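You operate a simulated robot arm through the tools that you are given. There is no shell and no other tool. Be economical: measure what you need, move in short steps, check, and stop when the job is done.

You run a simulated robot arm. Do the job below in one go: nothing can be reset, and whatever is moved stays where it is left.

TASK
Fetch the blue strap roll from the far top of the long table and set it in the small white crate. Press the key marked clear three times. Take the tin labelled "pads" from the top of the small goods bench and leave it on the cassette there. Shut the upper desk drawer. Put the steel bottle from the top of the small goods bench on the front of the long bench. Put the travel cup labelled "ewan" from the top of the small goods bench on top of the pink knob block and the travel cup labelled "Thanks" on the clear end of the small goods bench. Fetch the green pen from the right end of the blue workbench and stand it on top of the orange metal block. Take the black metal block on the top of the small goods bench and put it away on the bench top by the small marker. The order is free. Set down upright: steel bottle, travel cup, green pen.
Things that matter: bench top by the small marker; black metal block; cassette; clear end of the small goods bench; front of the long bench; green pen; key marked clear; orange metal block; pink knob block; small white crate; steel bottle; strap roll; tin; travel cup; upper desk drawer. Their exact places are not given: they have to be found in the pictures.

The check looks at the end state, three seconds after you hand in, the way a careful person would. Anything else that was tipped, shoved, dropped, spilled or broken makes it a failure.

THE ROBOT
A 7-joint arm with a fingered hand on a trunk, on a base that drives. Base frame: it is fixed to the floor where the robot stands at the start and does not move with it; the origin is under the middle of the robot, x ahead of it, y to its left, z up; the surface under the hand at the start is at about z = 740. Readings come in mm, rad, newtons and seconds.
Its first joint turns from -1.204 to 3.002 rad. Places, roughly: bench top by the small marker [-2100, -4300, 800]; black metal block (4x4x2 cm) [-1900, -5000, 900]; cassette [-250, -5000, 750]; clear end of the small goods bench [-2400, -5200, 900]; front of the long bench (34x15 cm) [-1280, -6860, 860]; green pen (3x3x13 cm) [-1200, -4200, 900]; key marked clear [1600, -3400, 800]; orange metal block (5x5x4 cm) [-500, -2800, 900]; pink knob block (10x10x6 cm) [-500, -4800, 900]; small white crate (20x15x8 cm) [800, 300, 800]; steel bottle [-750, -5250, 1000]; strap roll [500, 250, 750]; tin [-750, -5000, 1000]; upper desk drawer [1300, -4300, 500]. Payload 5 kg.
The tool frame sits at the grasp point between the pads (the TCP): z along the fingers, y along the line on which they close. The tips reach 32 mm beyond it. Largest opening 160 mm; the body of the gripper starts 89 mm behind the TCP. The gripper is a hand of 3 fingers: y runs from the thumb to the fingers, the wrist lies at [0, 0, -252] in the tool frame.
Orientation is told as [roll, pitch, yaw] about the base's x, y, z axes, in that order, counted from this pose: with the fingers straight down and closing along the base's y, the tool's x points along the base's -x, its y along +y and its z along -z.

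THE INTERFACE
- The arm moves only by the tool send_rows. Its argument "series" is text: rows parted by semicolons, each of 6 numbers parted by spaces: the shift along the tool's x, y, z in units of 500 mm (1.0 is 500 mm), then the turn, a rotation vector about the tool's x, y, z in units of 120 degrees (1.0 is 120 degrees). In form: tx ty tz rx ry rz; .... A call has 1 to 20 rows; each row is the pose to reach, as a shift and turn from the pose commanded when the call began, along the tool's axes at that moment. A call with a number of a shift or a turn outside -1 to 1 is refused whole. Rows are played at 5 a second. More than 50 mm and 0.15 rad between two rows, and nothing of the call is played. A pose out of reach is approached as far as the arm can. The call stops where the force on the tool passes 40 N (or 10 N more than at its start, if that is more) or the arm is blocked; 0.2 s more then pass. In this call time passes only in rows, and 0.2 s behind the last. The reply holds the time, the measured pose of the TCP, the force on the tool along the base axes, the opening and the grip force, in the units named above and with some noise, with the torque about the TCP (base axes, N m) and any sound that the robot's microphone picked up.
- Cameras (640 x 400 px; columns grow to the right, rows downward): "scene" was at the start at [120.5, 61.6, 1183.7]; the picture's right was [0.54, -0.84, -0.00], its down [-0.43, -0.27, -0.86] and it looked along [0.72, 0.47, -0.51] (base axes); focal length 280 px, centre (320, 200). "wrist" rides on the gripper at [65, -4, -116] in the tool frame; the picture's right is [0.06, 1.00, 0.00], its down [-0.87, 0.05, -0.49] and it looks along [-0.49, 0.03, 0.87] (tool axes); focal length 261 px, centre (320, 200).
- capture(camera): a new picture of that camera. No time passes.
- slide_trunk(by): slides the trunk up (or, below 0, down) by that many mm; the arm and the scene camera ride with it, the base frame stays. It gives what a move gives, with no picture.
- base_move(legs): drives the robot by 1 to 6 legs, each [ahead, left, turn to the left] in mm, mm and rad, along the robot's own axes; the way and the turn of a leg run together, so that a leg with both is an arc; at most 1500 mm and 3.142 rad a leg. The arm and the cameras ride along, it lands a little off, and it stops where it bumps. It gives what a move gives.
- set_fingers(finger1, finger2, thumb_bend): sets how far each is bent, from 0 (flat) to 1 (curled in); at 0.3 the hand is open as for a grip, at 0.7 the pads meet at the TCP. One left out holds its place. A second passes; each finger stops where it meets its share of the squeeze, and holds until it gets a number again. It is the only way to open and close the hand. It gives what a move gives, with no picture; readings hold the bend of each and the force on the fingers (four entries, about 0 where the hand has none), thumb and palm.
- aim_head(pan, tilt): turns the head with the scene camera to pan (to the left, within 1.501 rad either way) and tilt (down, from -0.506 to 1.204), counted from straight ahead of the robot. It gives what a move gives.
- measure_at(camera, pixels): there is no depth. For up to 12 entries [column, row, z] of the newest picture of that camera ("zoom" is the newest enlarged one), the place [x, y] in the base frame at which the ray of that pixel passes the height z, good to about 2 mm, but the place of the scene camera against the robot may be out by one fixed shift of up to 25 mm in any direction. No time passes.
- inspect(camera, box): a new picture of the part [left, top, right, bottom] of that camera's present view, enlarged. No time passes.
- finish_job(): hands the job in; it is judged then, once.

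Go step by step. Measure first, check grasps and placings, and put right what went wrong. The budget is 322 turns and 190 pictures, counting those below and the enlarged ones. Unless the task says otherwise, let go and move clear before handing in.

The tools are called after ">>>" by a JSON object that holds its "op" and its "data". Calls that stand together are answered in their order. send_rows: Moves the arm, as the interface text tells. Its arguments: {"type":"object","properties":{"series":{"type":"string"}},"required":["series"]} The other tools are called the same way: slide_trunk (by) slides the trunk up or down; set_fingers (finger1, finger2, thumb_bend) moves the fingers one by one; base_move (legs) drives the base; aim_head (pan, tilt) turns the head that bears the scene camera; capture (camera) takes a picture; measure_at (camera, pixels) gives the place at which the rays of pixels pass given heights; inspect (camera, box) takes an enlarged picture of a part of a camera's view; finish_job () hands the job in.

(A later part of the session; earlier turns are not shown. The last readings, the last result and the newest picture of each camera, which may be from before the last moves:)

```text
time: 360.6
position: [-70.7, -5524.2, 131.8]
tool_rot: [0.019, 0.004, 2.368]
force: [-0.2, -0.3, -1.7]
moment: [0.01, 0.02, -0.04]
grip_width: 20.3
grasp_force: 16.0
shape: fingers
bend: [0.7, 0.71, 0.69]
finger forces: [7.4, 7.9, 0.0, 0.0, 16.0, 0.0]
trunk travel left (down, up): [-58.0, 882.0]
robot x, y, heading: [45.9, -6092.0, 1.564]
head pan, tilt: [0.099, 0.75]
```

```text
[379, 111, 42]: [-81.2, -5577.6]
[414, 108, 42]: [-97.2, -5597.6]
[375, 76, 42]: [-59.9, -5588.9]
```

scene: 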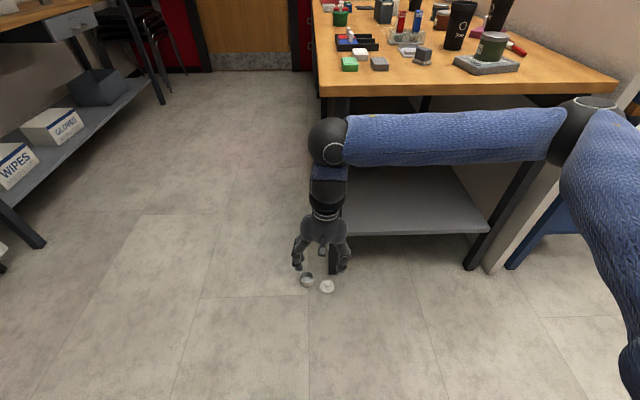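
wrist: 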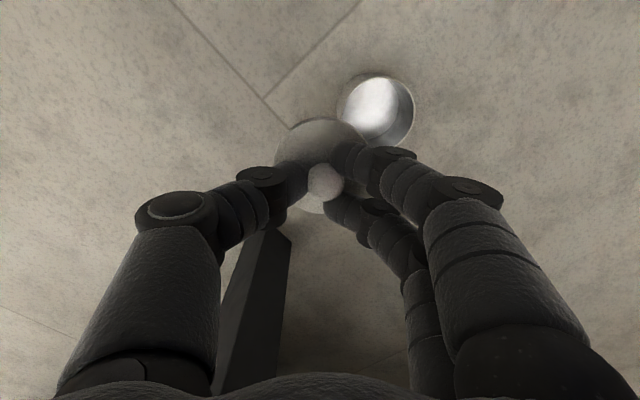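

>>> {"op": "send_rows", "data": {"series": "0.03 0.043 0 0 0 0;0.057 0.086 0 0 0 0;0.057 0.086 0.04 0 0 0;0.057 0.086 0.064 0 0 0"}}

>>> {"op": "capture", "data": {"camera": "wrist"}}

```text
time: 361.6
position: [-81.5, -5575.6, 101.4]
tool_rot: [0.019, 0.005, 2.369]
force: [-0.3, 0.1, -0.7]
moment: [-0.01, -0.02, 0.02]
grip_width: 20.2
grasp_force: 15.6
shape: fingers
bend: [0.7, 0.71, 0.69]
finger forces: [7.6, 8.1, 0.0, 0.0, 15.8, 0.0]
trunk travel left (down, up): [-58.0, 882.0]
robot x, y, heading: [48.2, -6090.0, 1.561]
head pan, tilt: [0.099, 0.75]
```

```text
40 pictures are left
```

wrist: 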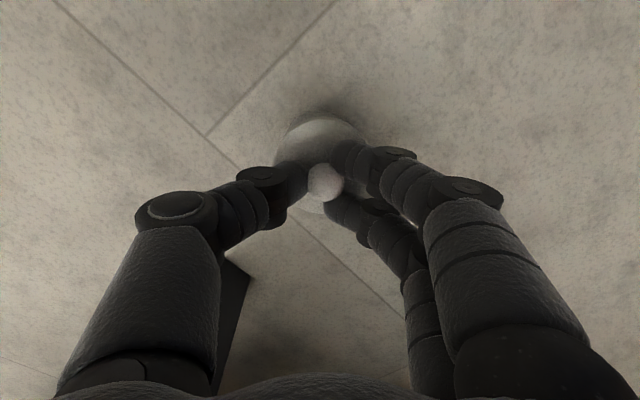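

The lid hides the pot: aligned. Lower to contact.

>>> {"op": "send_rows", "data": {"series": "0 0 0.006 0 0 0;0 0 0.012 0 0 0;0 0 0.018 0 0 0;0 0 0.024 0 0 0"}}

```text
time: 362.6
position: [-84.6, -5574.0, 89.3]
tool_rot: [0.019, 0.004, 2.368]
force: [-0.2, -0.3, -0.2]
moment: [0.01, 0.03, -0.02]
grip_width: 20.1
grasp_force: 15.5
shape: fingers
bend: [0.7, 0.71, 0.69]
finger forces: [7.6, 8.0, 0.1, 0.1, 15.9, 0.1]
trunk travel left (down, up): [-58.0, 882.0]
robot x, y, heading: [44.3, -6090.5, 1.564]
head pan, tilt: [0.099, 0.75]
```

>>> {"op": "send_rows", "data": {"series": "0 0 0.004 0 0 0;0 0 0.008 0 0 0;0 0 0.012 0 0 0;0 0 0.016 0 0 0"}}

```text
time: 363.6
position: [-84.7, -5574.2, 84.6]
tool_rot: [0.017, -0.003, 2.367]
force: [5.4, -6.2, 27.0]
moment: [0.04, -0.21, -0.01]
grip_width: 19.6
grasp_force: 26.3
shape: fingers
bend: [0.71, 0.71, 0.72]
finger forces: [11.4, 10.5, 0.1, 0.0, 30.9, 0.1]
trunk travel left (down, up): [-58.0, 882.0]
robot x, y, heading: [45.8, -6094.4, 1.565]
head pan, tilt: [0.099, 0.75]
stopped in row 4: the force on the tool passed its limit at 41 N (the readings are from after the stop); the commanded pose is now the measured one
```

Contact. Ease, release, and look.

>>> {"op": "send_rows", "data": {"series": "0 0 -0.005 0 0 0"}}

>>> {"op": "set_fingers", "data": {"finger1": 0.6, "finger2": 0.6, "thumb_bend": 0.6}}

>>> {"op": "send_rows", "data": {"series": "0 0 -0.06 0 0 0;0 0 -0.14 0 0 0;0 0 -0.2 0 0 0"}}

>>> {"op": "capture", "data": {"camera": "wrist"}}

```text
time: 364.0
position: [-85.2, -5573.5, 85.5]
tool_rot: [0.018, 0.0, 2.369]
force: [-1.2, -2.1, 14.2]
moment: [0.03, 0.01, 0.04]
grip_width: 19.3
grasp_force: 22.4
shape: fingers
bend: [0.71, 0.71, 0.72]
finger forces: [10.9, 11.7, 0.1, 0.0, 21.3, 0.0]
trunk travel left (down, up): [-58.0, 882.0]
robot x, y, heading: [45.3, -6089.7, 1.57]
head pan, tilt: [0.099, 0.75]
```

```text
time: 365.1
position: [-86.2, -5574.7, 88.1]
tool_rot: [0.019, -0.003, 2.368]
force: [1.8, -4.3, 26.5]
moment: [0.04, 0.01, 0.05]
grip_width: 33.2
grasp_force: 13.7
shape: fingers
bend: [0.62, 0.63, 0.64]
finger forces: [3.0, 6.9, 0.0, 0.1, 17.5, 0.0]
trunk travel left (down, up): [-58.0, 882.0]
robot x, y, heading: [46.9, -6093.1, 1.56]
head pan, tilt: [0.099, 0.75]
stopped: the force on the tool passed its limit at 40 N (the readings are from after the stop); the commanded pose is now the measured one
```

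```text
time: 365.9
position: [-82.6, -5572.7, 187.0]
tool_rot: [0.017, -0.001, 2.367]
force: [-0.4, 0.5, -0.4]
moment: [-0.01, -0.03, -0.01]
grip_width: 46.7
grasp_force: 0.0
shape: fingers
bend: [0.6, 0.6, 0.6]
finger forces: [0.0, 0.0, 0.0, 0.0, 0.0, 0.0]
trunk travel left (down, up): [-58.0, 882.0]
robot x, y, heading: [48.1, -6093.1, 1.565]
head pan, tilt: [0.099, 0.75]
```

```text
39 pictures are left
```

wrist: 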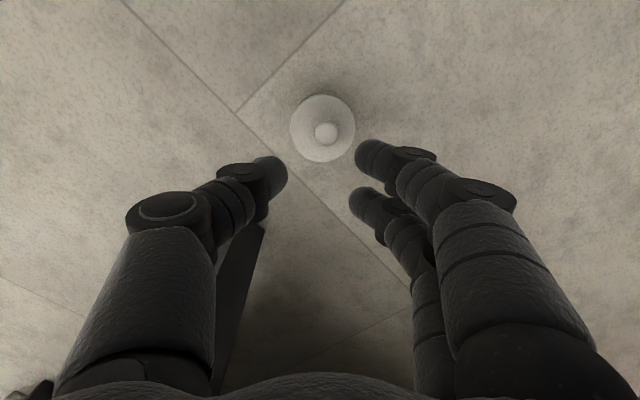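

The lid is on the pot. Open wider, descend around the pot and grip it.

>>> {"op": "measure_at", "data": {"camera": "wrist", "pixels": [[326, 132, 58], [323, 128, 42], [323, 128, 36]]}}

>>> {"op": "set_fingers", "data": {"finger1": 0.46, "finger2": 0.46, "thumb_bend": 0.46}}

```text
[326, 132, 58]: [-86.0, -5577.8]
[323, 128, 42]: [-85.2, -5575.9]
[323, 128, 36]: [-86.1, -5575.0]
```

```text
time: 366.9
position: [-82.3, -5571.9, 186.9]
tool_rot: [0.02, 0.001, 2.367]
force: [0.9, 0.1, 0.6]
moment: [0.02, 0.0, 0.0]
grip_width: 102.7
grasp_force: 0.2
shape: fingers
bend: [0.46, 0.46, 0.46]
finger forces: [0.0, 0.0, 0.0, 0.0, 0.0, 0.0]
trunk travel left (down, up): [-58.0, 882.0]
robot x, y, heading: [46.0, -6096.2, 1.56]
head pan, tilt: [0.099, 0.75]
```

>>> {"op": "send_rows", "data": {"series": "0.001 0.01 0.08 0 0 0;0.001 0.01 0.16 0 0 0;0.001 0.01 0.22 0 0 0;0.001 0.01 0.266 0 0 0"}}

>>> {"op": "set_fingers", "data": {"finger1": 0.7, "finger2": 0.7, "thumb_bend": 0.7}}

>>> {"op": "send_rows", "data": {"series": "0 0 -0.03 0 0 0;0 0 -0.1 0 0 0;0 0 -0.18 0 0 0;0 0 -0.26 0 0 0"}}

>>> {"op": "capture", "data": {"camera": "wrist"}}

```text
time: 367.9
position: [-88.7, -5577.1, 53.4]
tool_rot: [0.018, -0.001, 2.368]
force: [-0.2, -0.3, -0.3]
moment: [0.01, 0.01, 0.03]
grip_width: 103.1
grasp_force: 0.1
shape: fingers
bend: [0.46, 0.46, 0.46]
finger forces: [0.1, 0.0, 0.0, 0.0, 0.0, 0.0]
trunk travel left (down, up): [-58.0, 882.0]
robot x, y, heading: [48.0, -6092.8, 1.564]
head pan, tilt: [0.099, 0.75]
```

```text
time: 368.9
position: [-89.5, -5577.4, 53.6]
tool_rot: [0.019, 0.0, 2.368]
force: [-0.2, 0.0, -0.2]
moment: [0.02, 0.01, 0.01]
grip_width: 56.0
grasp_force: 19.7
shape: fingers
bend: [0.59, 0.58, 0.63]
finger forces: [9.8, 10.0, 0.0, 0.0, 19.3, 0.1]
trunk travel left (down, up): [-58.0, 882.0]
robot x, y, heading: [48.5, -6092.1, 1.57]
head pan, tilt: [0.099, 0.75]
```

```text
time: 369.9
position: [-87.0, -5577.2, 184.1]
tool_rot: [0.019, 0.0, 2.369]
force: [0.8, -0.5, -2.5]
moment: [-0.02, -0.02, 0.04]
grip_width: 55.7
grasp_force: 19.9
shape: fingers
bend: [0.59, 0.58, 0.63]
finger forces: [9.8, 10.0, 0.0, 0.1, 19.1, 0.0]
trunk travel left (down, up): [-58.0, 882.0]
robot x, y, heading: [45.8, -6094.1, 1.558]
head pan, tilt: [0.099, 0.75]
```

```text
38 pictures are left
```

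wrist: 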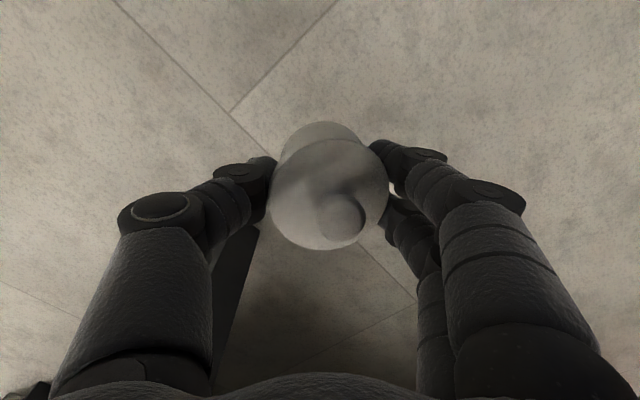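

Pot with lid securely held. Raise the trunk to bench height.

>>> {"op": "slide_trunk", "data": {"by": 400}}

>>> {"op": "slide_trunk", "data": {"by": 400}}

>>> {"op": "send_rows", "data": {"series": "0 0 -0.08 0 0 0;0 0 -0.16 0 0 0"}}

```text
time: 373.8
position: [-87.4, -5576.9, 584.6]
tool_rot: [0.019, 0.0, 2.369]
force: [-0.8, 0.2, -0.8]
moment: [0.05, -0.01, -0.03]
grip_width: 55.6
grasp_force: 19.5
shape: fingers
bend: [0.59, 0.58, 0.63]
finger forces: [9.8, 10.1, 0.1, 0.0, 19.2, 0.1]
trunk travel left (down, up): [-458.0, 482.0]
robot x, y, heading: [44.0, -6090.7, 1.563]
head pan, tilt: [0.099, 0.75]
```

```text
time: 377.6
position: [-86.3, -5575.9, 983.9]
tool_rot: [0.019, 0.001, 2.368]
force: [0.0, 0.1, -1.5]
moment: [0.03, -0.01, 0.0]
grip_width: 55.7
grasp_force: 20.2
shape: fingers
bend: [0.59, 0.58, 0.63]
finger forces: [9.8, 10.0, 0.0, 0.0, 19.2, 0.0]
trunk travel left (down, up): [-858.0, 82.0]
robot x, y, heading: [49.7, -6089.4, 1.566]
head pan, tilt: [0.099, 0.75]
```

```text
time: 378.2
position: [-84.3, -5576.7, 1064.2]
tool_rot: [0.019, 0.0, 2.369]
force: [0.8, -0.4, -1.6]
moment: [0.02, 0.01, 0.02]
grip_width: 55.6
grasp_force: 19.6
shape: fingers
bend: [0.59, 0.58, 0.63]
finger forces: [9.9, 10.0, 0.0, 0.0, 19.1, 0.1]
trunk travel left (down, up): [-858.0, 82.0]
robot x, y, heading: [45.4, -6092.5, 1.563]
head pan, tilt: [0.099, 0.75]
```

>>> {"op": "base_move", "data": {"legs": [[0, 540, 0], [190, 0, 0]]}}

>>> {"op": "capture", "data": {"camera": "wrist"}}

>>> {"op": "aim_head", "data": {"pan": 0.1, "tilt": 0.85}}

>>> {"op": "capture", "data": {"camera": "scene"}}

```text
time: 382.4
position: [-626.4, -5386.7, 1062.1]
tool_rot: [0.02, 0.0, 2.377]
force: [0.5, 0.6, -1.8]
moment: [-0.01, -0.01, 0.0]
grip_width: 55.3
grasp_force: 19.2
shape: fingers
bend: [0.59, 0.58, 0.63]
finger forces: [9.8, 10.0, 0.0, 0.0, 19.1, 0.1]
trunk travel left (down, up): [-858.0, 82.0]
robot x, y, heading: [-488.8, -5899.7, 1.576]
head pan, tilt: [0.099, 0.75]
```

```text
37 pictures are left
```

wrist: 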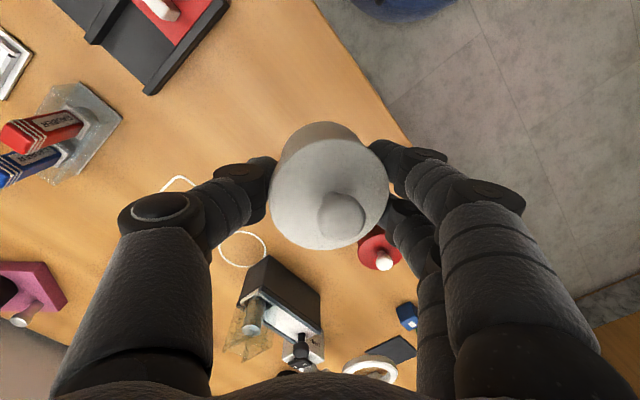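

```text
time: 383.1
position: [-625.3, -5386.1, 1064.6]
tool_rot: [0.02, 0.0, 2.377]
force: [0.9, -0.1, -1.3]
moment: [0.04, -0.02, -0.04]
grip_width: 55.6
grasp_force: 19.7
shape: fingers
bend: [0.59, 0.58, 0.63]
finger forces: [9.8, 10.0, 0.0, 0.0, 19.0, 0.0]
trunk travel left (down, up): [-858.0, 82.0]
robot x, y, heading: [-490.2, -5901.4, 1.572]
head pan, tilt: [0.099, 0.85]
```

```text
36 pictures are left
```

scene: 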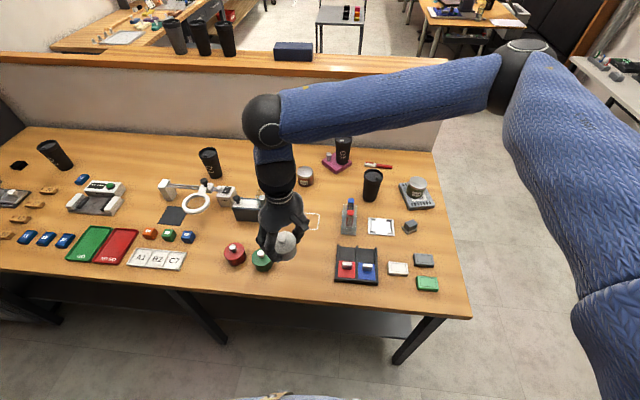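

Measure the red and green pots to extrapolate the white one's original spot.

>>> {"op": "measure_at", "data": {"camera": "scene", "pixels": [[233, 248, 925], [262, 254, 925], [234, 264, 872], [262, 270, 872]]}}

>>> {"op": "measure_at", "data": {"camera": "wrist", "pixels": [[384, 261, 925], [378, 250, 905], [325, 175, 925]]}}

>>> {"op": "inspect", "data": {"camera": "scene", "box": [210, 220, 320, 290]}}

```text
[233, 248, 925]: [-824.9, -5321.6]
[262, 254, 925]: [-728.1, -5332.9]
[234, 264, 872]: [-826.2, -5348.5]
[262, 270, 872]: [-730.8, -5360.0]
```

```text
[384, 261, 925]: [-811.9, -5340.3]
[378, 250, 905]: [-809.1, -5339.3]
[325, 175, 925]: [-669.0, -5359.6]
```

```text
5.71 times, centred on (265, 255) of scene
```

zoom: 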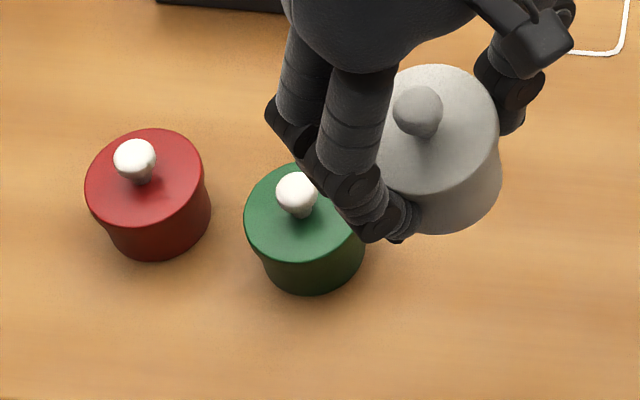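

The green pot's row gives the white one's spot: about (-620,-5340). Lower the pot there.

>>> {"op": "send_rows", "data": {"series": "-0.059 -0.068 0.03 0 0 0;-0.059 -0.068 0.12 0 0 0;-0.059 -0.068 0.2 0 0 0;-0.059 -0.068 0.25 0 0 0;-0.059 -0.068 0.264 0 0 0"}}

>>> {"op": "send_rows", "data": {"series": "0 0 0.005 0 0 0;0 0 0.01 0 0 0;0 0 0.015 0 0 0"}}

```text
time: 384.3
position: [-625.9, -5343.0, 932.6]
tool_rot: [0.019, 0.0, 2.378]
force: [-0.1, -0.2, -1.5]
moment: [0.02, 0.01, 0.02]
grip_width: 55.6
grasp_force: 19.6
shape: fingers
bend: [0.59, 0.58, 0.63]
finger forces: [9.8, 9.9, 0.0, 0.0, 18.9, 0.0]
trunk travel left (down, up): [-858.0, 82.0]
robot x, y, heading: [-490.4, -5901.9, 1.572]
head pan, tilt: [0.099, 0.85]
```

```text
time: 385.1
position: [-626.2, -5344.0, 923.4]
tool_rot: [0.02, 0.0, 2.376]
force: [0.8, -0.4, -2.7]
moment: [-0.02, -0.01, 0.01]
grip_width: 55.6
grasp_force: 19.6
shape: fingers
bend: [0.59, 0.58, 0.63]
finger forces: [9.7, 10.0, 0.0, 0.0, 18.9, 0.0]
trunk travel left (down, up): [-858.0, 82.0]
robot x, y, heading: [-488.6, -5898.2, 1.572]
head pan, tilt: [0.099, 0.85]
```

>>> {"op": "send_rows", "data": {"series": "0 0 0.004 0 0 0;0 0 0.008 0 0 0;0 0 0.012 0 0 0;0 0 0.016 0 0 0"}}

```text
time: 386.1
position: [-625.0, -5344.2, 916.6]
tool_rot: [0.019, 0.001, 2.375]
force: [0.3, 0.9, -1.8]
moment: [0.03, 0.03, -0.01]
grip_width: 55.4
grasp_force: 18.7
shape: fingers
bend: [0.59, 0.58, 0.63]
finger forces: [9.6, 10.0, 0.0, 0.0, 19.0, 0.0]
trunk travel left (down, up): [-858.0, 82.0]
robot x, y, heading: [-487.1, -5902.6, 1.57]
head pan, tilt: [0.099, 0.85]
```

>>> {"op": "send_rows", "data": {"series": "0 0 0.004 0 0 0;0 0 0.008 0 0 0;0 0 0.012 0 0 0;0 0 0.016 0 0 0;0 0 0.02 0 0 0"}}

```text
time: 387.3
position: [-626.8, -5343.9, 909.1]
tool_rot: [0.016, -0.004, 2.379]
force: [5.1, 1.6, 31.9]
moment: [-0.06, 0.04, 0.02]
grip_width: 54.7
grasp_force: 22.9
shape: fingers
bend: [0.61, 0.59, 0.64]
finger forces: [11.0, 10.5, 0.0, 0.0, 24.5, 0.0]
trunk travel left (down, up): [-858.0, 82.0]
robot x, y, heading: [-490.2, -5903.4, 1.571]
head pan, tilt: [0.099, 0.85]
```

Contact. Release and rise, then check.

>>> {"op": "send_rows", "data": {"series": "0 0 -0.005 0 0 0"}}

>>> {"op": "set_fingers", "data": {"finger1": 0.48, "finger2": 0.48, "thumb_bend": 0.5}}

>>> {"op": "send_rows", "data": {"series": "0 0 -0.06 0 0 0;0 0 -0.14 0 0 0;0 0 -0.23 0 0 0;0 0 -0.32 0 0 0;0 0 -0.41 0 0 0;0 0 -0.5 0 0 0"}}

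>>> {"op": "inspect", "data": {"camera": "scene", "box": [190, 150, 350, 290]}}

```text
time: 387.7
position: [-625.4, -5344.5, 908.8]
tool_rot: [0.018, 0.0, 2.378]
force: [1.7, 3.0, 17.2]
moment: [0.02, 0.06, -0.05]
grip_width: 55.3
grasp_force: 21.7
shape: fingers
bend: [0.6, 0.59, 0.64]
finger forces: [10.2, 10.4, 0.0, 0.1, 22.8, 0.0]
trunk travel left (down, up): [-858.0, 82.0]
robot x, y, heading: [-488.4, -5898.6, 1.57]
head pan, tilt: [0.099, 0.85]
```

```text
time: 388.7
position: [-624.8, -5344.0, 909.8]
tool_rot: [0.019, 0.0, 2.376]
force: [0.0, -0.6, -0.6]
moment: [-0.02, 0.0, 0.02]
grip_width: 90.3
grasp_force: 0.1
shape: fingers
bend: [0.48, 0.48, 0.5]
finger forces: [0.1, 0.0, 0.0, 0.0, 0.0, 0.0]
trunk travel left (down, up): [-858.0, 82.0]
robot x, y, heading: [-490.2, -5902.9, 1.573]
head pan, tilt: [0.099, 0.85]
```

```text
time: 390.1
position: [-623.6, -5341.4, 1160.1]
tool_rot: [0.016, -0.001, 2.379]
force: [0.1, -1.1, 0.7]
moment: [0.04, 0.0, 0.01]
grip_width: 90.9
grasp_force: 0.1
shape: fingers
bend: [0.48, 0.48, 0.5]
finger forces: [0.0, 0.1, 0.0, 0.1, 0.0, 0.0]
trunk travel left (down, up): [-858.0, 82.0]
robot x, y, heading: [-487.2, -5898.4, 1.571]
head pan, tilt: [0.099, 0.85]
```

```text
2.86 times, centred on (270, 220) of scene
```

zoom: 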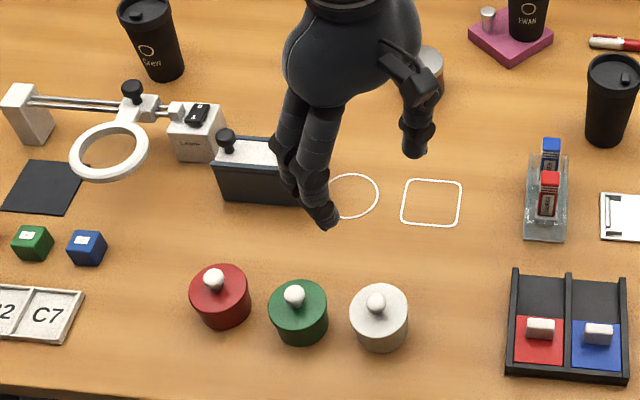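

The white pot is back in line with the others. Next the "Thanks" cup: restore yaw and drive left.

>>> {"op": "send_rows", "data": {"series": "0 0 0 0 0 0.065;0 0 0 0 0 0.13;0 0 0 0 0 0.195;0 0 0 0 0 0.26;0 0 0 0 0 0.325;0 0 0 0 0 0.385"}}

>>> {"op": "base_move", "data": {"legs": [[0, 1150, 0], [70, 0, 0]]}}

>>> {"op": "aim_head", "data": {"pan": 0.4, "tilt": 0.75}}

>>> {"op": "capture", "data": {"camera": "scene"}}

```text
time: 391.5
position: [-623.2, -5341.4, 1158.3]
tool_rot: [0.012, 0.014, 1.569]
force: [-0.5, -0.1, 0.4]
moment: [0.0, 0.01, -0.01]
grip_width: 90.9
grasp_force: 0.1
shape: fingers
bend: [0.48, 0.48, 0.5]
finger forces: [0.0, 0.0, 0.0, 0.0, 0.0, 0.0]
trunk travel left (down, up): [-858.0, 82.0]
robot x, y, heading: [-487.4, -5899.5, 1.573]
head pan, tilt: [0.099, 0.85]
```

```text
time: 398.0
position: [-1786.9, -5280.3, 1158.1]
tool_rot: [0.011, 0.015, 1.581]
force: [0.4, 0.2, 0.1]
moment: [-0.08, -0.03, 0.02]
grip_width: 90.7
grasp_force: 0.0
shape: fingers
bend: [0.48, 0.48, 0.5]
finger forces: [0.0, 0.1, 0.0, 0.0, 0.0, 0.0]
trunk travel left (down, up): [-858.0, 82.0]
robot x, y, heading: [-1646.3, -5843.2, 1.584]
head pan, tilt: [0.099, 0.85]
```

```text
time: 398.8
position: [-1786.2, -5283.4, 1159.7]
tool_rot: [0.011, 0.012, 1.582]
force: [-0.1, -0.3, 0.2]
moment: [0.03, 0.0, -0.02]
grip_width: 90.7
grasp_force: 0.0
shape: fingers
bend: [0.48, 0.48, 0.5]
finger forces: [0.1, 0.0, 0.0, 0.1, 0.1, 0.0]
trunk travel left (down, up): [-858.0, 82.0]
robot x, y, heading: [-1650.0, -5843.2, 1.581]
head pan, tilt: [0.4, 0.75]
```

```text
33 pictures are left
```

scene: 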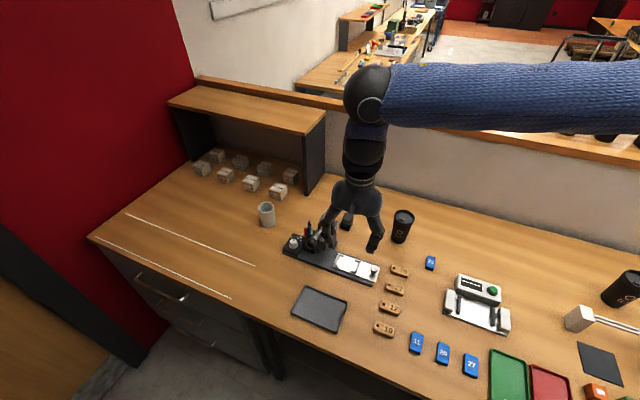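

The clear end is the strip marked by two white lines at the left end, centre ≈(178,254). Measure it, the Thanks cup (402,225) and the black block.

>>> {"op": "measure_at", "data": {"camera": "scene", "pixels": [[126, 214, 865], [255, 265, 865], [96, 238, 865], [230, 298, 865], [178, 254, 865], [400, 240, 865], [404, 213, 965], [266, 227, 865], [345, 228, 870], [185, 205, 865]]}}

>>> {"op": "capture", "data": {"camera": "wrist"}}

```text
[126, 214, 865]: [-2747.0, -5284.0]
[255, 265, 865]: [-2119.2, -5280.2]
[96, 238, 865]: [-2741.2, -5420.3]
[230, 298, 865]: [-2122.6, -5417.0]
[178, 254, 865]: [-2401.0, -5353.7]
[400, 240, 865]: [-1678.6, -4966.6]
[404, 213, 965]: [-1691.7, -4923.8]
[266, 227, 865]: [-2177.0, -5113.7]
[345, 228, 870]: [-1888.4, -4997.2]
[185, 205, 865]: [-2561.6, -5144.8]
```

```text
32 pictures are left
```

wrist: 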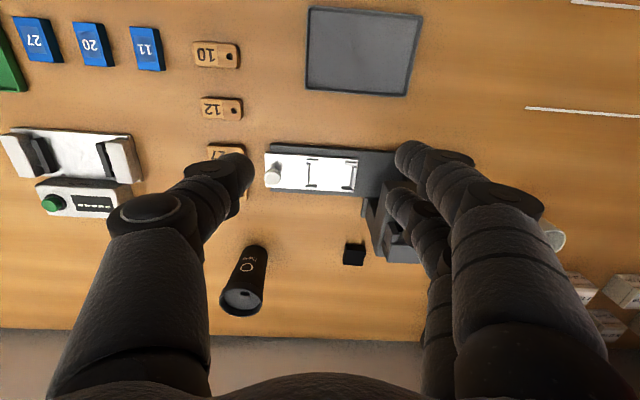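

I'll use the open area at about (-2400,-5235). Measure the Thanks cup and black block in the wrist view.

>>> {"op": "measure_at", "data": {"camera": "wrist", "pixels": [[241, 299, 970], [241, 299, 985], [255, 247, 862], [354, 254, 880], [354, 262, 870], [345, 247, 880], [364, 247, 880]]}}

```text
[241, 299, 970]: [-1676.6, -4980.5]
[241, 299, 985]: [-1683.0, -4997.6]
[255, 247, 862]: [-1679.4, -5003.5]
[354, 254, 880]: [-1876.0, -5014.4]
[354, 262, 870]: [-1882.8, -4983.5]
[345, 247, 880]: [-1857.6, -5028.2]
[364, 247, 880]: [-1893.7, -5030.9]
```

>>> {"op": "send_rows", "data": {"series": "-0.076 -0.027 0.02 0 0 0;-0.152 -0.054 0.04 0 0 0;-0.228 -0.081 0.06 0 0 0;-0.304 -0.108 0.08 0 0 0;-0.38 -0.135 0.11 0 0 0;-0.456 -0.162 0.14 0 0 0;-0.532 -0.189 0.17 0 0 0;-0.604 -0.218 0.19 0 0 0"}}

>>> {"op": "capture", "data": {"camera": "wrist"}}

```text
time: 400.6
position: [-1683.4, -4977.9, 1058.2]
tool_rot: [0.013, 0.014, 1.585]
force: [0.3, 0.1, 0.2]
moment: [-0.01, 0.0, 0.0]
grip_width: 90.8
grasp_force: 0.1
shape: fingers
bend: [0.48, 0.48, 0.5]
finger forces: [0.1, 0.1, 0.0, 0.0, 0.0, 0.1]
trunk travel left (down, up): [-858.0, 82.0]
robot x, y, heading: [-1643.5, -5839.0, 1.584]
head pan, tilt: [0.4, 0.75]
```

```text
31 pictures are left
```

wrist: 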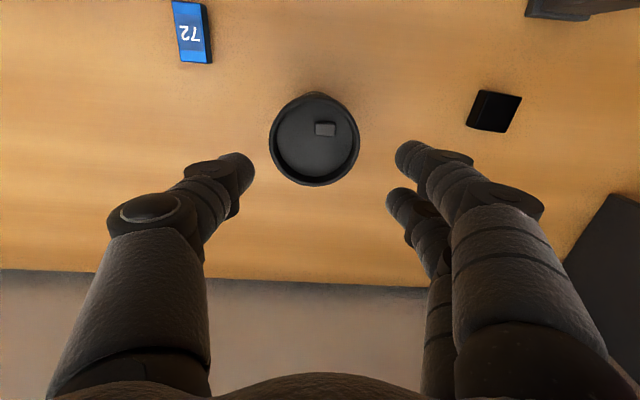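

Lid slightly off: shift and descend to TCP≈940; then grip. Also measure the black block now.

>>> {"op": "measure_at", "data": {"camera": "wrist", "pixels": [[497, 112, 882], [475, 90, 882], [522, 98, 882], [468, 124, 882], [512, 131, 882]]}}

>>> {"op": "send_rows", "data": {"series": "0.015 -0.01 0.06 0 0 0;0.015 -0.01 0.13 0 0 0;0.015 -0.01 0.19 0 0 0;0.015 -0.01 0.236 0 0 0"}}

>>> {"op": "set_fingers", "data": {"finger1": 0.7, "finger2": 0.7, "thumb_bend": 0.7}}

```text
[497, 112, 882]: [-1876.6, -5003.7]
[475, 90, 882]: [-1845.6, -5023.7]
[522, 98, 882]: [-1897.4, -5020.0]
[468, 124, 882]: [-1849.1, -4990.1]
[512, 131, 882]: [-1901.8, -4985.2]
```

```text
time: 401.6
position: [-1679.1, -4987.7, 939.3]
tool_rot: [0.014, 0.014, 1.582]
force: [0.9, 0.0, -0.2]
moment: [-0.01, -0.03, 0.01]
grip_width: 91.1
grasp_force: 0.1
shape: fingers
bend: [0.48, 0.48, 0.5]
finger forces: [0.0, 0.0, 0.1, 0.1, 0.0, 0.0]
trunk travel left (down, up): [-858.0, 82.0]
robot x, y, heading: [-1650.0, -5839.6, 1.583]
head pan, tilt: [0.4, 0.75]
```

```text
time: 402.6
position: [-1678.3, -4987.4, 938.5]
tool_rot: [0.012, 0.014, 1.581]
force: [-0.1, -0.5, -0.1]
moment: [0.0, 0.03, -0.02]
grip_width: 55.6
grasp_force: 9.7
shape: fingers
bend: [0.58, 0.55, 0.61]
finger forces: [4.9, 5.3, 0.0, 0.0, 9.9, 0.0]
trunk travel left (down, up): [-858.0, 82.0]
robot x, y, heading: [-1648.0, -5843.0, 1.582]
head pan, tilt: [0.4, 0.75]
```

Gripped. Lift 220 mm, retract toward me.

>>> {"op": "send_rows", "data": {"series": "0 0 -0.02 0 0 0;0 0 -0.09 0 0 0;0 0 -0.18 0 0 0;0 0 -0.27 0 0 0;0 0 -0.36 0 0 0;0 0 -0.45 0 0 0;0.08 0 -0.45 0 0 0;0.17 0 -0.45 0 0 0;0.26 0 -0.45 0 0 0;0.35 0 -0.45 0 0 0;0.44 0 -0.45 0 0 0;0.5 0 -0.45 0 0 0"}}

```text
time: 405.2
position: [-1672.4, -5235.4, 1168.5]
tool_rot: [0.01, 0.013, 1.581]
force: [0.2, 0.7, -2.3]
moment: [0.02, -0.03, -0.03]
grip_width: 55.6
grasp_force: 9.1
shape: fingers
bend: [0.58, 0.55, 0.61]
finger forces: [4.7, 5.3, 0.0, 0.0, 9.4, 0.1]
trunk travel left (down, up): [-858.0, 82.0]
robot x, y, heading: [-1648.1, -5837.3, 1.587]
head pan, tilt: [0.4, 0.75]
```

>>> {"op": "base_move", "data": {"legs": [[0, 450, -0.015]]}}

>>> {"op": "send_rows", "data": {"series": "0 0.09 0 0 0 0;0 0.18 0 0 0 0;0 0.27 0 0 0 0;0 0.36 0 0 0 0;0 0.45 0 0 0 0;0 0.53 0 0 0 0"}}

>>> {"op": "capture", "data": {"camera": "wrist"}}

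```text
time: 407.9
position: [-2110.1, -5235.8, 1168.2]
tool_rot: [0.013, 0.014, 1.558]
force: [-0.5, 0.1, -2.1]
moment: [-0.02, -0.01, 0.01]
grip_width: 55.5
grasp_force: 9.6
shape: fingers
bend: [0.58, 0.55, 0.61]
finger forces: [4.8, 5.2, 0.0, 0.0, 9.4, 0.0]
trunk travel left (down, up): [-858.0, 82.0]
robot x, y, heading: [-2097.2, -5836.4, 1.558]
head pan, tilt: [0.4, 0.75]
```

```text
time: 409.3
position: [-2376.2, -5232.5, 1169.9]
tool_rot: [0.011, 0.013, 1.557]
force: [-0.5, 0.0, -1.8]
moment: [0.0, -0.08, 0.0]
grip_width: 55.0
grasp_force: 9.8
shape: fingers
bend: [0.58, 0.55, 0.62]
finger forces: [4.7, 5.3, 0.0, 0.0, 9.3, 0.0]
trunk travel left (down, up): [-858.0, 82.0]
robot x, y, heading: [-2097.4, -5842.6, 1.559]
head pan, tilt: [0.4, 0.75]
```

```text
30 pictures are left
```

wrist: 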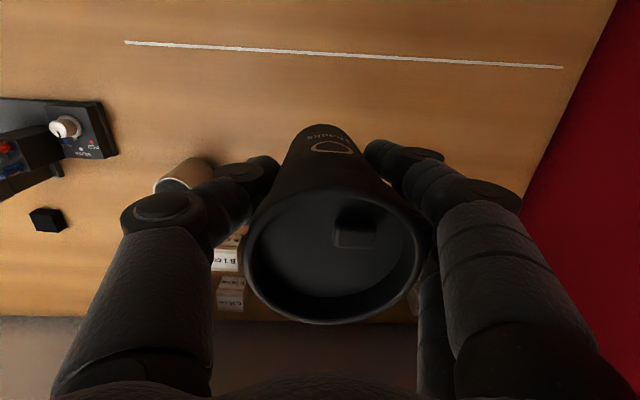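

>>> {"op": "measure_at", "data": {"camera": "wrist", "pixels": [[125, 42, 862], [560, 67, 862], [185, 165, 862], [225, 250, 870], [240, 320, 862]]}}

```text
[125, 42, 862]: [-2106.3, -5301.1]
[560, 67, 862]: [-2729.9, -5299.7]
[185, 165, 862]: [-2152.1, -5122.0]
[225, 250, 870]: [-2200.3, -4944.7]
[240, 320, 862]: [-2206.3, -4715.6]
```

The line is at y≈-5300; the clear area lies behind it. Place at (-2390,-5220): lower to 955, then to contact.

>>> {"op": "send_rows", "data": {"series": "-0.024 0.028 0.06 0 0 0;-0.024 0.028 0.14 0 0 0;-0.024 0.028 0.23 0 0 0;-0.024 0.028 0.32 0 0 0;-0.024 0.028 0.4 0 0 0;-0.024 0.028 0.44 0 0 0"}}

>>> {"op": "send_rows", "data": {"series": "0 0 0.008 0 0 0;0 0 0.014 0 0 0;0 0 0.019 0 0 0;0 0 0.023 0 0 0"}}

```text
time: 410.7
position: [-2390.6, -5222.9, 950.8]
tool_rot: [0.013, 0.012, 1.558]
force: [-0.7, 0.1, -1.6]
moment: [-0.01, 0.01, 0.01]
grip_width: 55.1
grasp_force: 9.1
shape: fingers
bend: [0.58, 0.55, 0.62]
finger forces: [4.5, 5.2, 0.0, 0.1, 9.0, 0.1]
trunk travel left (down, up): [-858.0, 82.0]
robot x, y, heading: [-2098.0, -5839.6, 1.557]
head pan, tilt: [0.4, 0.75]
```

```text
time: 411.7
position: [-2389.8, -5224.0, 941.8]
tool_rot: [0.011, 0.015, 1.557]
force: [-0.3, -0.3, -1.0]
moment: [-0.03, -0.06, 0.01]
grip_width: 55.3
grasp_force: 9.4
shape: fingers
bend: [0.58, 0.55, 0.62]
finger forces: [4.5, 5.2, 0.1, 0.0, 9.1, 0.0]
trunk travel left (down, up): [-858.0, 82.0]
robot x, y, heading: [-2098.3, -5841.7, 1.562]
head pan, tilt: [0.4, 0.75]
```

>>> {"op": "send_rows", "data": {"series": "0 0 0.004 0 0 0;0 0 0.008 0 0 0;0 0 0.012 0 0 0"}}

```text
time: 412.5
position: [-2390.0, -5224.3, 935.1]
tool_rot: [0.014, 0.013, 1.556]
force: [3.2, -2.8, 14.7]
moment: [-0.06, -0.1, -0.02]
grip_width: 54.1
grasp_force: 10.6
shape: fingers
bend: [0.59, 0.56, 0.62]
finger forces: [4.8, 5.0, 0.0, 0.0, 11.9, 0.0]
trunk travel left (down, up): [-858.0, 82.0]
robot x, y, heading: [-2101.5, -5839.3, 1.556]
head pan, tilt: [0.4, 0.75]
```

Contact. Ease 2 mm, release and rise.

>>> {"op": "send_rows", "data": {"series": "0 0 -0.004 0 0 0"}}

>>> {"op": "set_fingers", "data": {"finger1": 0.45, "finger2": 0.45, "thumb_bend": 0.47}}

>>> {"op": "send_rows", "data": {"series": "0 0 -0.05 0 0 0;0 0 -0.13 0 0 0;0 0 -0.22 0 0 0;0 0 -0.31 0 0 0;0 0 -0.4 0 0 0;0 -0.08 -0.44 0 0 0;0 -0.17 -0.44 0 0 0;0 -0.26 -0.44 0 0 0;0 -0.35 -0.44 0 0 0;0 -0.44 -0.44 0 0 0;0 -0.53 -0.44 0 0 0"}}

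>>> {"op": "capture", "data": {"camera": "scene"}}

```text
time: 412.9
position: [-2391.1, -5224.1, 935.4]
tool_rot: [0.012, 0.013, 1.558]
force: [2.5, -1.7, 4.7]
moment: [-0.04, -0.03, -0.01]
grip_width: 54.5
grasp_force: 10.2
shape: fingers
bend: [0.59, 0.56, 0.62]
finger forces: [4.8, 5.2, 0.0, 0.0, 10.9, 0.0]
trunk travel left (down, up): [-858.0, 82.0]
robot x, y, heading: [-2100.2, -5840.8, 1.561]
head pan, tilt: [0.4, 0.75]
```

```text
time: 413.9
position: [-2391.9, -5223.9, 936.2]
tool_rot: [0.013, 0.014, 1.558]
force: [-0.1, 0.1, 0.4]
moment: [-0.01, -0.02, -0.01]
grip_width: 103.0
grasp_force: 0.2
shape: fingers
bend: [0.45, 0.45, 0.47]
finger forces: [0.0, 0.0, 0.1, 0.0, 0.1, 0.0]
trunk travel left (down, up): [-858.0, 82.0]
robot x, y, heading: [-2098.7, -5844.1, 1.564]
head pan, tilt: [0.4, 0.75]
```

```text
time: 416.3
position: [-2122.8, -5224.5, 1153.1]
tool_rot: [0.016, 0.014, 1.559]
force: [0.3, -0.2, -0.1]
moment: [0.04, 0.04, -0.01]
grip_width: 103.0
grasp_force: 0.0
shape: fingers
bend: [0.45, 0.45, 0.47]
finger forces: [0.0, 0.0, 0.0, 0.1, 0.0, 0.0]
trunk travel left (down, up): [-858.0, 82.0]
robot x, y, heading: [-2098.2, -5841.3, 1.554]
head pan, tilt: [0.4, 0.75]
```

```text
29 pictures are left
```

scene: 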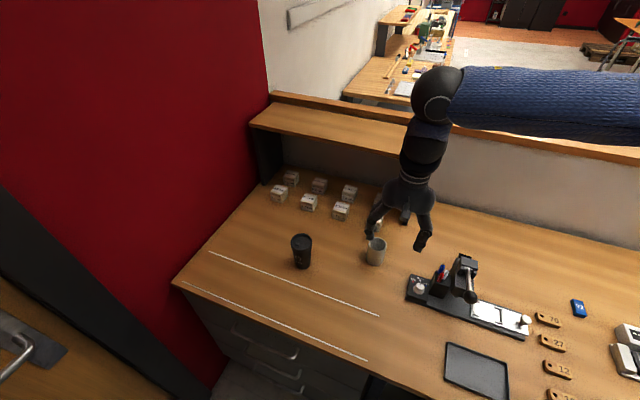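

The Thanks cup stands on the clear end. Now the black block at (-1873,-5005): shift the base right and approach from above.

>>> {"op": "base_move", "data": {"legs": [[0, -220, 0.01]]}}

>>> {"op": "send_rows", "data": {"series": "-0.085 0 0 0 0 0;-0.17 0 0 0 0 0;-0.255 0 0.02 0 0 0;-0.34 0 0.08 0 0 0;-0.42 -0.02 0.13 0 0 0;-0.43 -0.04 0.2 0 0 0;-0.43 -0.05 0.26 0 0 0"}}

>>> {"op": "capture", "data": {"camera": "wrist"}}

```text
time: 418.0
position: [-1908.6, -5226.1, 1154.0]
tool_rot: [0.013, 0.015, 1.569]
force: [-0.2, -0.8, -0.1]
moment: [0.01, 0.01, -0.01]
grip_width: 103.4
grasp_force: 0.1
shape: fingers
bend: [0.45, 0.45, 0.47]
finger forces: [0.0, 0.0, 0.1, 0.0, 0.0, 0.0]
trunk travel left (down, up): [-858.0, 82.0]
robot x, y, heading: [-1878.6, -5839.8, 1.572]
head pan, tilt: [0.4, 0.75]
```

```text
refused: row 4 steps farther than a row can; nothing moved
```

```text
28 pictures are left
```

wrist: 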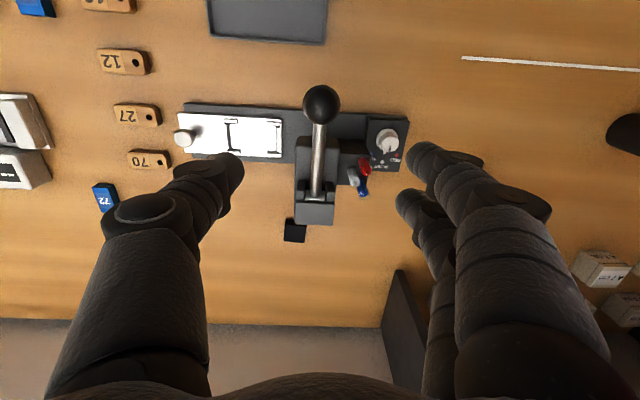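

>>> {"op": "measure_at", "data": {"camera": "wrist", "pixels": [[295, 233, 882], [285, 240, 870], [315, 224, 870], [315, 224, 950], [320, 103, 950], [320, 103, 1050], [334, 210, 950], [297, 210, 950]]}}

>>> {"op": "inspect", "data": {"camera": "scene", "box": [300, 160, 540, 330]}}

```text
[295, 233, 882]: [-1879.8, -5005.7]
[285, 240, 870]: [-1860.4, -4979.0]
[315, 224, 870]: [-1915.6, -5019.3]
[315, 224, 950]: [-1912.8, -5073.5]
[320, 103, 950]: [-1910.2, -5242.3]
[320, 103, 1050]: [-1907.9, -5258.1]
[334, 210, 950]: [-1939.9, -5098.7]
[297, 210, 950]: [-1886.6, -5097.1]
```

```text
2.35 times, centred on (420, 245) of scene
```

zoom: 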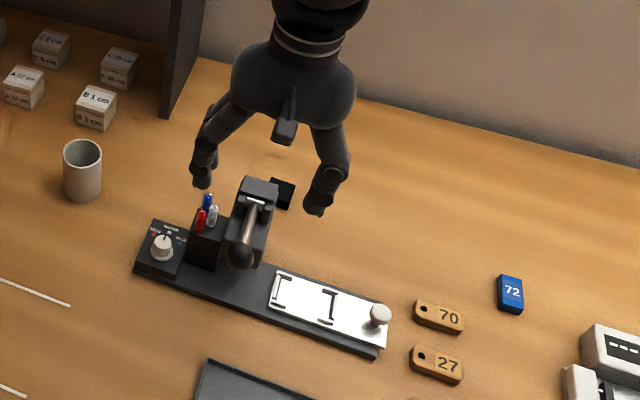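

Path is clear at height. Narrow the fingers, go over the block, descend to about 960.

>>> {"op": "set_fingers", "data": {"finger1": 0.52, "finger2": 0.52, "thumb_bend": 0.52}}

>>> {"op": "send_rows", "data": {"series": "-0.08 -0.01 0 0 0 0;-0.16 -0.022 0 0 0 0;-0.24 -0.034 0 0 0 0;-0.32 -0.046 0 0 0 0;-0.38 -0.056 0 0 0 0;-0.442 -0.066 0 0 0 0;-0.442 -0.066 0.09 0 0 0;-0.442 -0.066 0.18 0 0 0;-0.442 -0.066 0.27 0 0 0;-0.442 -0.066 0.36 0 0 0"}}

>>> {"op": "capture", "data": {"camera": "wrist"}}

```text
time: 419.0
position: [-1909.8, -5225.9, 1153.2]
tool_rot: [0.014, 0.016, 1.567]
force: [0.5, -0.6, -0.4]
moment: [-0.01, 0.0, 0.0]
grip_width: 79.9
grasp_force: 0.0
shape: fingers
bend: [0.52, 0.52, 0.52]
finger forces: [0.0, 0.0, 0.0, 0.0, 0.0, 0.0]
trunk travel left (down, up): [-858.0, 82.0]
robot x, y, heading: [-1875.2, -5843.3, 1.568]
head pan, tilt: [0.4, 0.75]
```

```text
time: 421.2
position: [-1880.7, -5007.1, 971.9]
tool_rot: [0.013, 0.014, 1.569]
force: [-0.3, 0.2, -0.6]
moment: [-0.04, 0.01, -0.02]
grip_width: 79.7
grasp_force: 0.0
shape: fingers
bend: [0.52, 0.52, 0.52]
finger forces: [0.0, 0.0, 0.0, 0.0, 0.0, 0.1]
trunk travel left (down, up): [-858.0, 82.0]
robot x, y, heading: [-1877.8, -5843.3, 1.574]
head pan, tilt: [0.4, 0.75]
```

```text
26 pictures are left
```

wrist: 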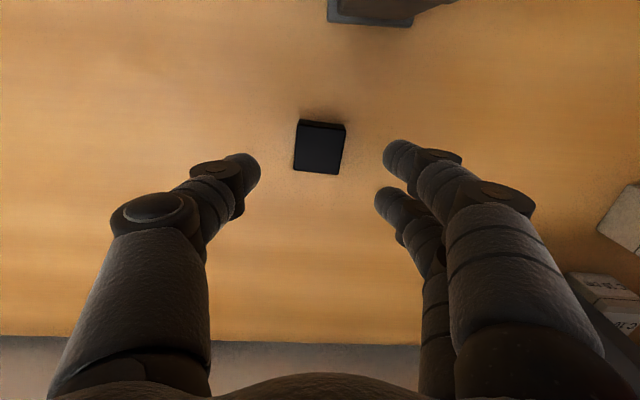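

>>> {"op": "measure_at", "data": {"camera": "wrist", "pixels": [[320, 149, 882], [296, 149, 882], [345, 149, 882]]}}

```text
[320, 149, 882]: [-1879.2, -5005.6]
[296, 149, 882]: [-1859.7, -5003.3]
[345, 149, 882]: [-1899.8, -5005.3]
```

Centred. Descend to TCP≈900 and grip.

>>> {"op": "send_rows", "data": {"series": "0.003 0 0.06 0 0 0;0.003 0 0.11 0 0 0;0.003 0 0.142 0 0 0"}}

>>> {"op": "set_fingers", "data": {"finger1": 0.72, "finger2": 0.72, "thumb_bend": 0.72}}

>>> {"op": "send_rows", "data": {"series": "0 0 -0.02 0 0 0;0 0 -0.09 0 0 0;0 0 -0.18 0 0 0;0 0 -0.27 0 0 0;0 0 -0.36 0 0 0;0 0 -0.45 0 0 0;0 0 -0.52 0 0 0"}}

>>> {"op": "capture", "data": {"camera": "wrist"}}

```text
time: 422.0
position: [-1881.9, -5008.5, 900.7]
tool_rot: [0.015, 0.014, 1.568]
force: [0.2, -1.1, 3.5]
moment: [-0.03, -0.2, -0.06]
grip_width: 79.6
grasp_force: 1.8
shape: fingers
bend: [0.52, 0.52, 0.52]
finger forces: [0.0, 0.0, 0.0, 0.0, 3.7, 0.1]
trunk travel left (down, up): [-858.0, 82.0]
robot x, y, heading: [-1877.4, -5843.3, 1.569]
head pan, tilt: [0.4, 0.75]
```

```text
time: 423.0
position: [-1880.6, -5010.2, 901.3]
tool_rot: [0.012, 0.016, 1.569]
force: [-0.5, -0.9, 0.7]
moment: [-0.01, -0.01, 0.0]
grip_width: 43.6
grasp_force: 18.4
shape: fingers
bend: [0.62, 0.62, 0.65]
finger forces: [8.5, 9.5, 0.1, 0.0, 18.8, 0.0]
trunk travel left (down, up): [-858.0, 82.0]
robot x, y, heading: [-1878.6, -5841.4, 1.574]
head pan, tilt: [0.4, 0.75]
```

```text
time: 424.6
position: [-1877.6, -5006.7, 1160.6]
tool_rot: [0.012, 0.015, 1.57]
force: [-0.1, -0.4, -1.7]
moment: [0.01, 0.0, 0.02]
grip_width: 43.3
grasp_force: 18.1
shape: fingers
bend: [0.62, 0.62, 0.65]
finger forces: [8.6, 9.7, 0.1, 0.0, 18.7, 0.0]
trunk travel left (down, up): [-858.0, 82.0]
robot x, y, heading: [-1877.8, -5845.6, 1.57]
head pan, tilt: [0.4, 0.75]
```

```text
25 pictures are left
```

wrist: 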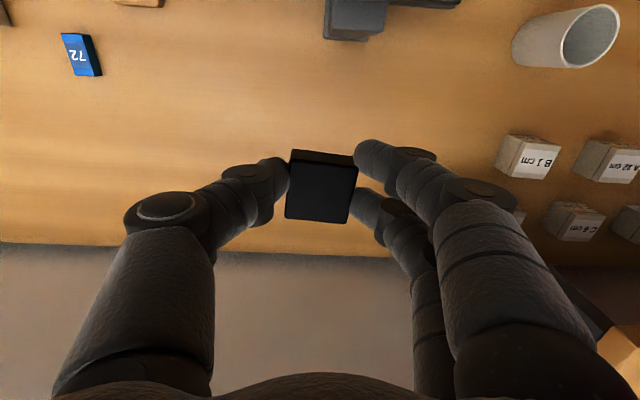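

Block held. Retract the arm before the long drive.

>>> {"op": "send_rows", "data": {"series": "0.08 0 0 0 0 0;0.16 0 0 0 0 0;0.24 0 0 0 0 0;0.32 0 0 0 0 0;0.4 0 0 0 0 0;0.48 0 0 0 0 0;0.56 0 0 0 0 0"}}

```text
time: 426.2
position: [-1875.7, -5288.9, 1163.2]
tool_rot: [0.011, 0.01, 1.569]
force: [-0.1, -1.0, -1.2]
moment: [0.03, -0.01, 0.02]
grip_width: 43.1
grasp_force: 18.3
shape: fingers
bend: [0.62, 0.62, 0.65]
finger forces: [8.5, 9.4, 0.0, 0.0, 18.3, 0.0]
trunk travel left (down, up): [-858.0, 82.0]
robot x, y, heading: [-1879.6, -5843.8, 1.568]
head pan, tilt: [0.4, 0.75]
```

>>> {"op": "base_move", "data": {"legs": [[-360, 0, 0], [0, -1450, 0], [0, -900, 0], [1400, 0, 0], [1250, 0, 0]]}}

```text
time: 452.1
position: [448.8, -3000.4, 1163.3]
tool_rot: [0.012, 0.015, 1.586]
force: [-0.1, 0.3, -0.5]
moment: [-0.03, 0.03, -0.01]
grip_width: 43.3
grasp_force: 17.9
shape: fingers
bend: [0.62, 0.62, 0.66]
finger forces: [8.6, 9.5, 0.1, 0.0, 18.3, 0.0]
trunk travel left (down, up): [-858.0, 82.0]
robot x, y, heading: [458.7, -3555.7, 1.589]
head pan, tilt: [0.4, 0.75]
```

Now turn to face −x and drive along the corridor, then turn to face −y in front of the laser bench.

>>> {"op": "base_move", "data": {"legs": [[0, 0, 1.553], [1400, 0, 0], [740, 0, 0], [0, 0, 1.571]]}}

>>> {"op": "aim_head", "data": {"pan": -0.35, "tilt": 0.7}}

>>> {"op": "capture", "data": {"camera": "scene"}}

```text
time: 470.4
position: [-1667.0, -4122.3, 1162.1]
tool_rot: [0.012, 0.016, -1.555]
force: [0.3, -0.7, -1.5]
moment: [0.01, -0.02, -0.03]
grip_width: 42.7
grasp_force: 17.4
shape: fingers
bend: [0.62, 0.62, 0.66]
finger forces: [6.6, 10.0, 0.1, 0.0, 17.4, 0.0]
trunk travel left (down, up): [-858.0, 82.0]
robot x, y, heading: [-1674.1, -3567.2, -1.551]
head pan, tilt: [0.4, 0.75]
```

```text
time: 471.5
position: [-1667.5, -4122.8, 1163.8]
tool_rot: [0.012, 0.012, -1.555]
force: [-0.2, 0.2, -1.3]
moment: [0.01, -0.01, 0.02]
grip_width: 42.6
grasp_force: 16.9
shape: fingers
bend: [0.62, 0.62, 0.66]
finger forces: [6.6, 10.0, 0.0, 0.0, 17.3, 0.0]
trunk travel left (down, up): [-858.0, 82.0]
robot x, y, heading: [-1678.4, -3564.2, -1.558]
head pan, tilt: [-0.351, 0.7]
```

```text
24 pictures are left
```

scene: 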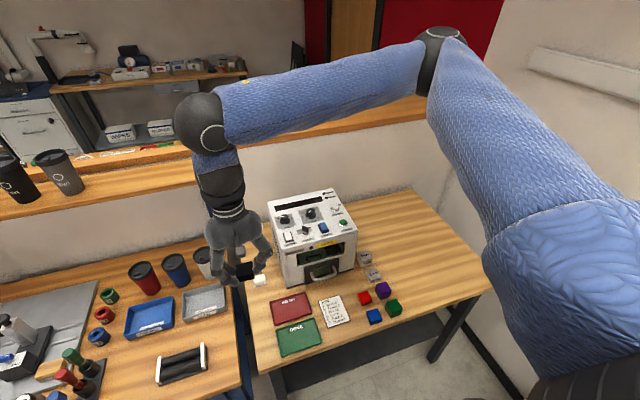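

Measure the laser bench corners and items.

>>> {"op": "measure_at", "data": {"camera": "scene", "pixels": [[490, 290, 860], [490, 290, 820], [262, 372, 860], [262, 372, 820], [425, 290, 820], [394, 308, 820], [440, 250, 820], [335, 330, 820], [410, 200, 820], [303, 290, 820]]}}

>>> {"op": "inspect", "data": {"camera": "scene", "box": [240, 180, 500, 380]}}

```text
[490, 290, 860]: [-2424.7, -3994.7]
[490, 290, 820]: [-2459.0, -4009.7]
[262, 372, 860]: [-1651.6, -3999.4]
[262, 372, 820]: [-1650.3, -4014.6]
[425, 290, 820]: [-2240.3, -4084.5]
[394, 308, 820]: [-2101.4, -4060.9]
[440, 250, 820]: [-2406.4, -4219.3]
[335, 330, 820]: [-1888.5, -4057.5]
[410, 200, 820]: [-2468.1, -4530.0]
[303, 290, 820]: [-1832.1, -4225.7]
```

```text
2.00 times, centred on (370, 280) of scene
```

zoom: 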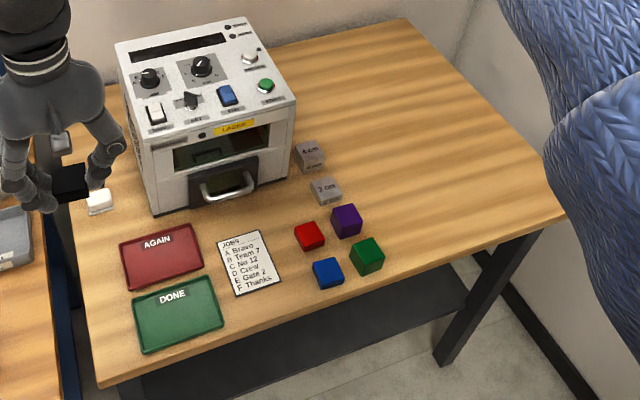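

Free bench space right of the marker around (-2230,-4250). Shift the base slightly and swing the hand over there.

>>> {"op": "base_move", "data": {"legs": [[70, -100, 0]]}}

>>> {"op": "send_rows", "data": {"series": "0 -0.085 0 0 0 0;0 -0.17 0 0 0 0;0 -0.255 0 0 0 0;0 -0.34 0 0 0 0;0 -0.425 0 0 0 0;0 -0.51 0 0 0 0;0 -0.595 0 0 0 0;-0.02 -0.68 0 0 0 0;-0.04 -0.765 0 0 0 0;-0.07 -0.845 0 0 0 0;-0.1 -0.92 0 0 0 0"}}

>>> {"op": "capture", "data": {"camera": "wrist"}}

```text
time: 472.7
position: [-1769.0, -4193.3, 1163.0]
tool_rot: [0.015, 0.013, -1.557]
force: [-0.2, 0.2, -0.5]
moment: [0.0, 0.0, -0.03]
grip_width: 42.7
grasp_force: 17.1
shape: fingers
bend: [0.62, 0.62, 0.66]
finger forces: [6.6, 9.8, 0.1, 0.1, 17.3, 0.1]
trunk travel left (down, up): [-858.0, 82.0]
robot x, y, heading: [-1777.9, -3640.5, -1.561]
head pan, tilt: [-0.351, 0.7]
```

```text
time: 475.1
position: [-2228.6, -4250.6, 1155.1]
tool_rot: [0.013, 0.014, -1.556]
force: [-0.2, 0.0, -1.0]
moment: [0.03, -0.02, 0.0]
grip_width: 41.8
grasp_force: 16.8
shape: fingers
bend: [0.62, 0.62, 0.66]
finger forces: [6.2, 9.9, 0.0, 0.0, 17.3, 0.1]
trunk travel left (down, up): [-858.0, 82.0]
robot x, y, heading: [-1777.5, -3640.6, -1.557]
head pan, tilt: [-0.351, 0.7]
```

```text
22 pictures are left
```

wrist: 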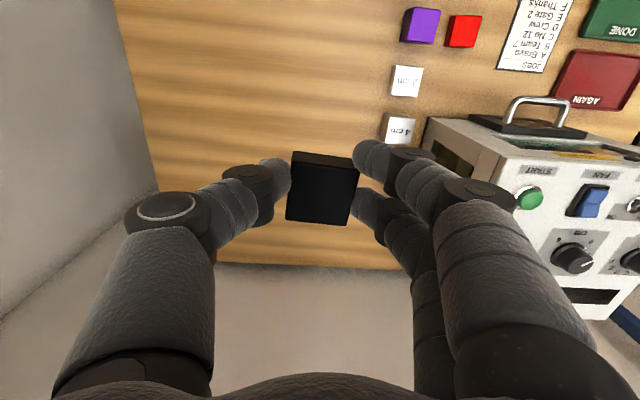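

>>> {"op": "measure_at", "data": {"camera": "wrist", "pixels": [[502, 190, 1060], [427, 140, 1000], [425, 120, 1060], [398, 128, 880], [320, 200, 845], [150, 190, 845], [250, 264, 845]]}}

```text
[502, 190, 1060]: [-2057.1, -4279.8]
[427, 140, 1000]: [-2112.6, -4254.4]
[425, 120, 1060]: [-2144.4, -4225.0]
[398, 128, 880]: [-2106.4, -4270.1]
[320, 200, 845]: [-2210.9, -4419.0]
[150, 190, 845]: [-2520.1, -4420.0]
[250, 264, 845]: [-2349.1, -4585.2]
```

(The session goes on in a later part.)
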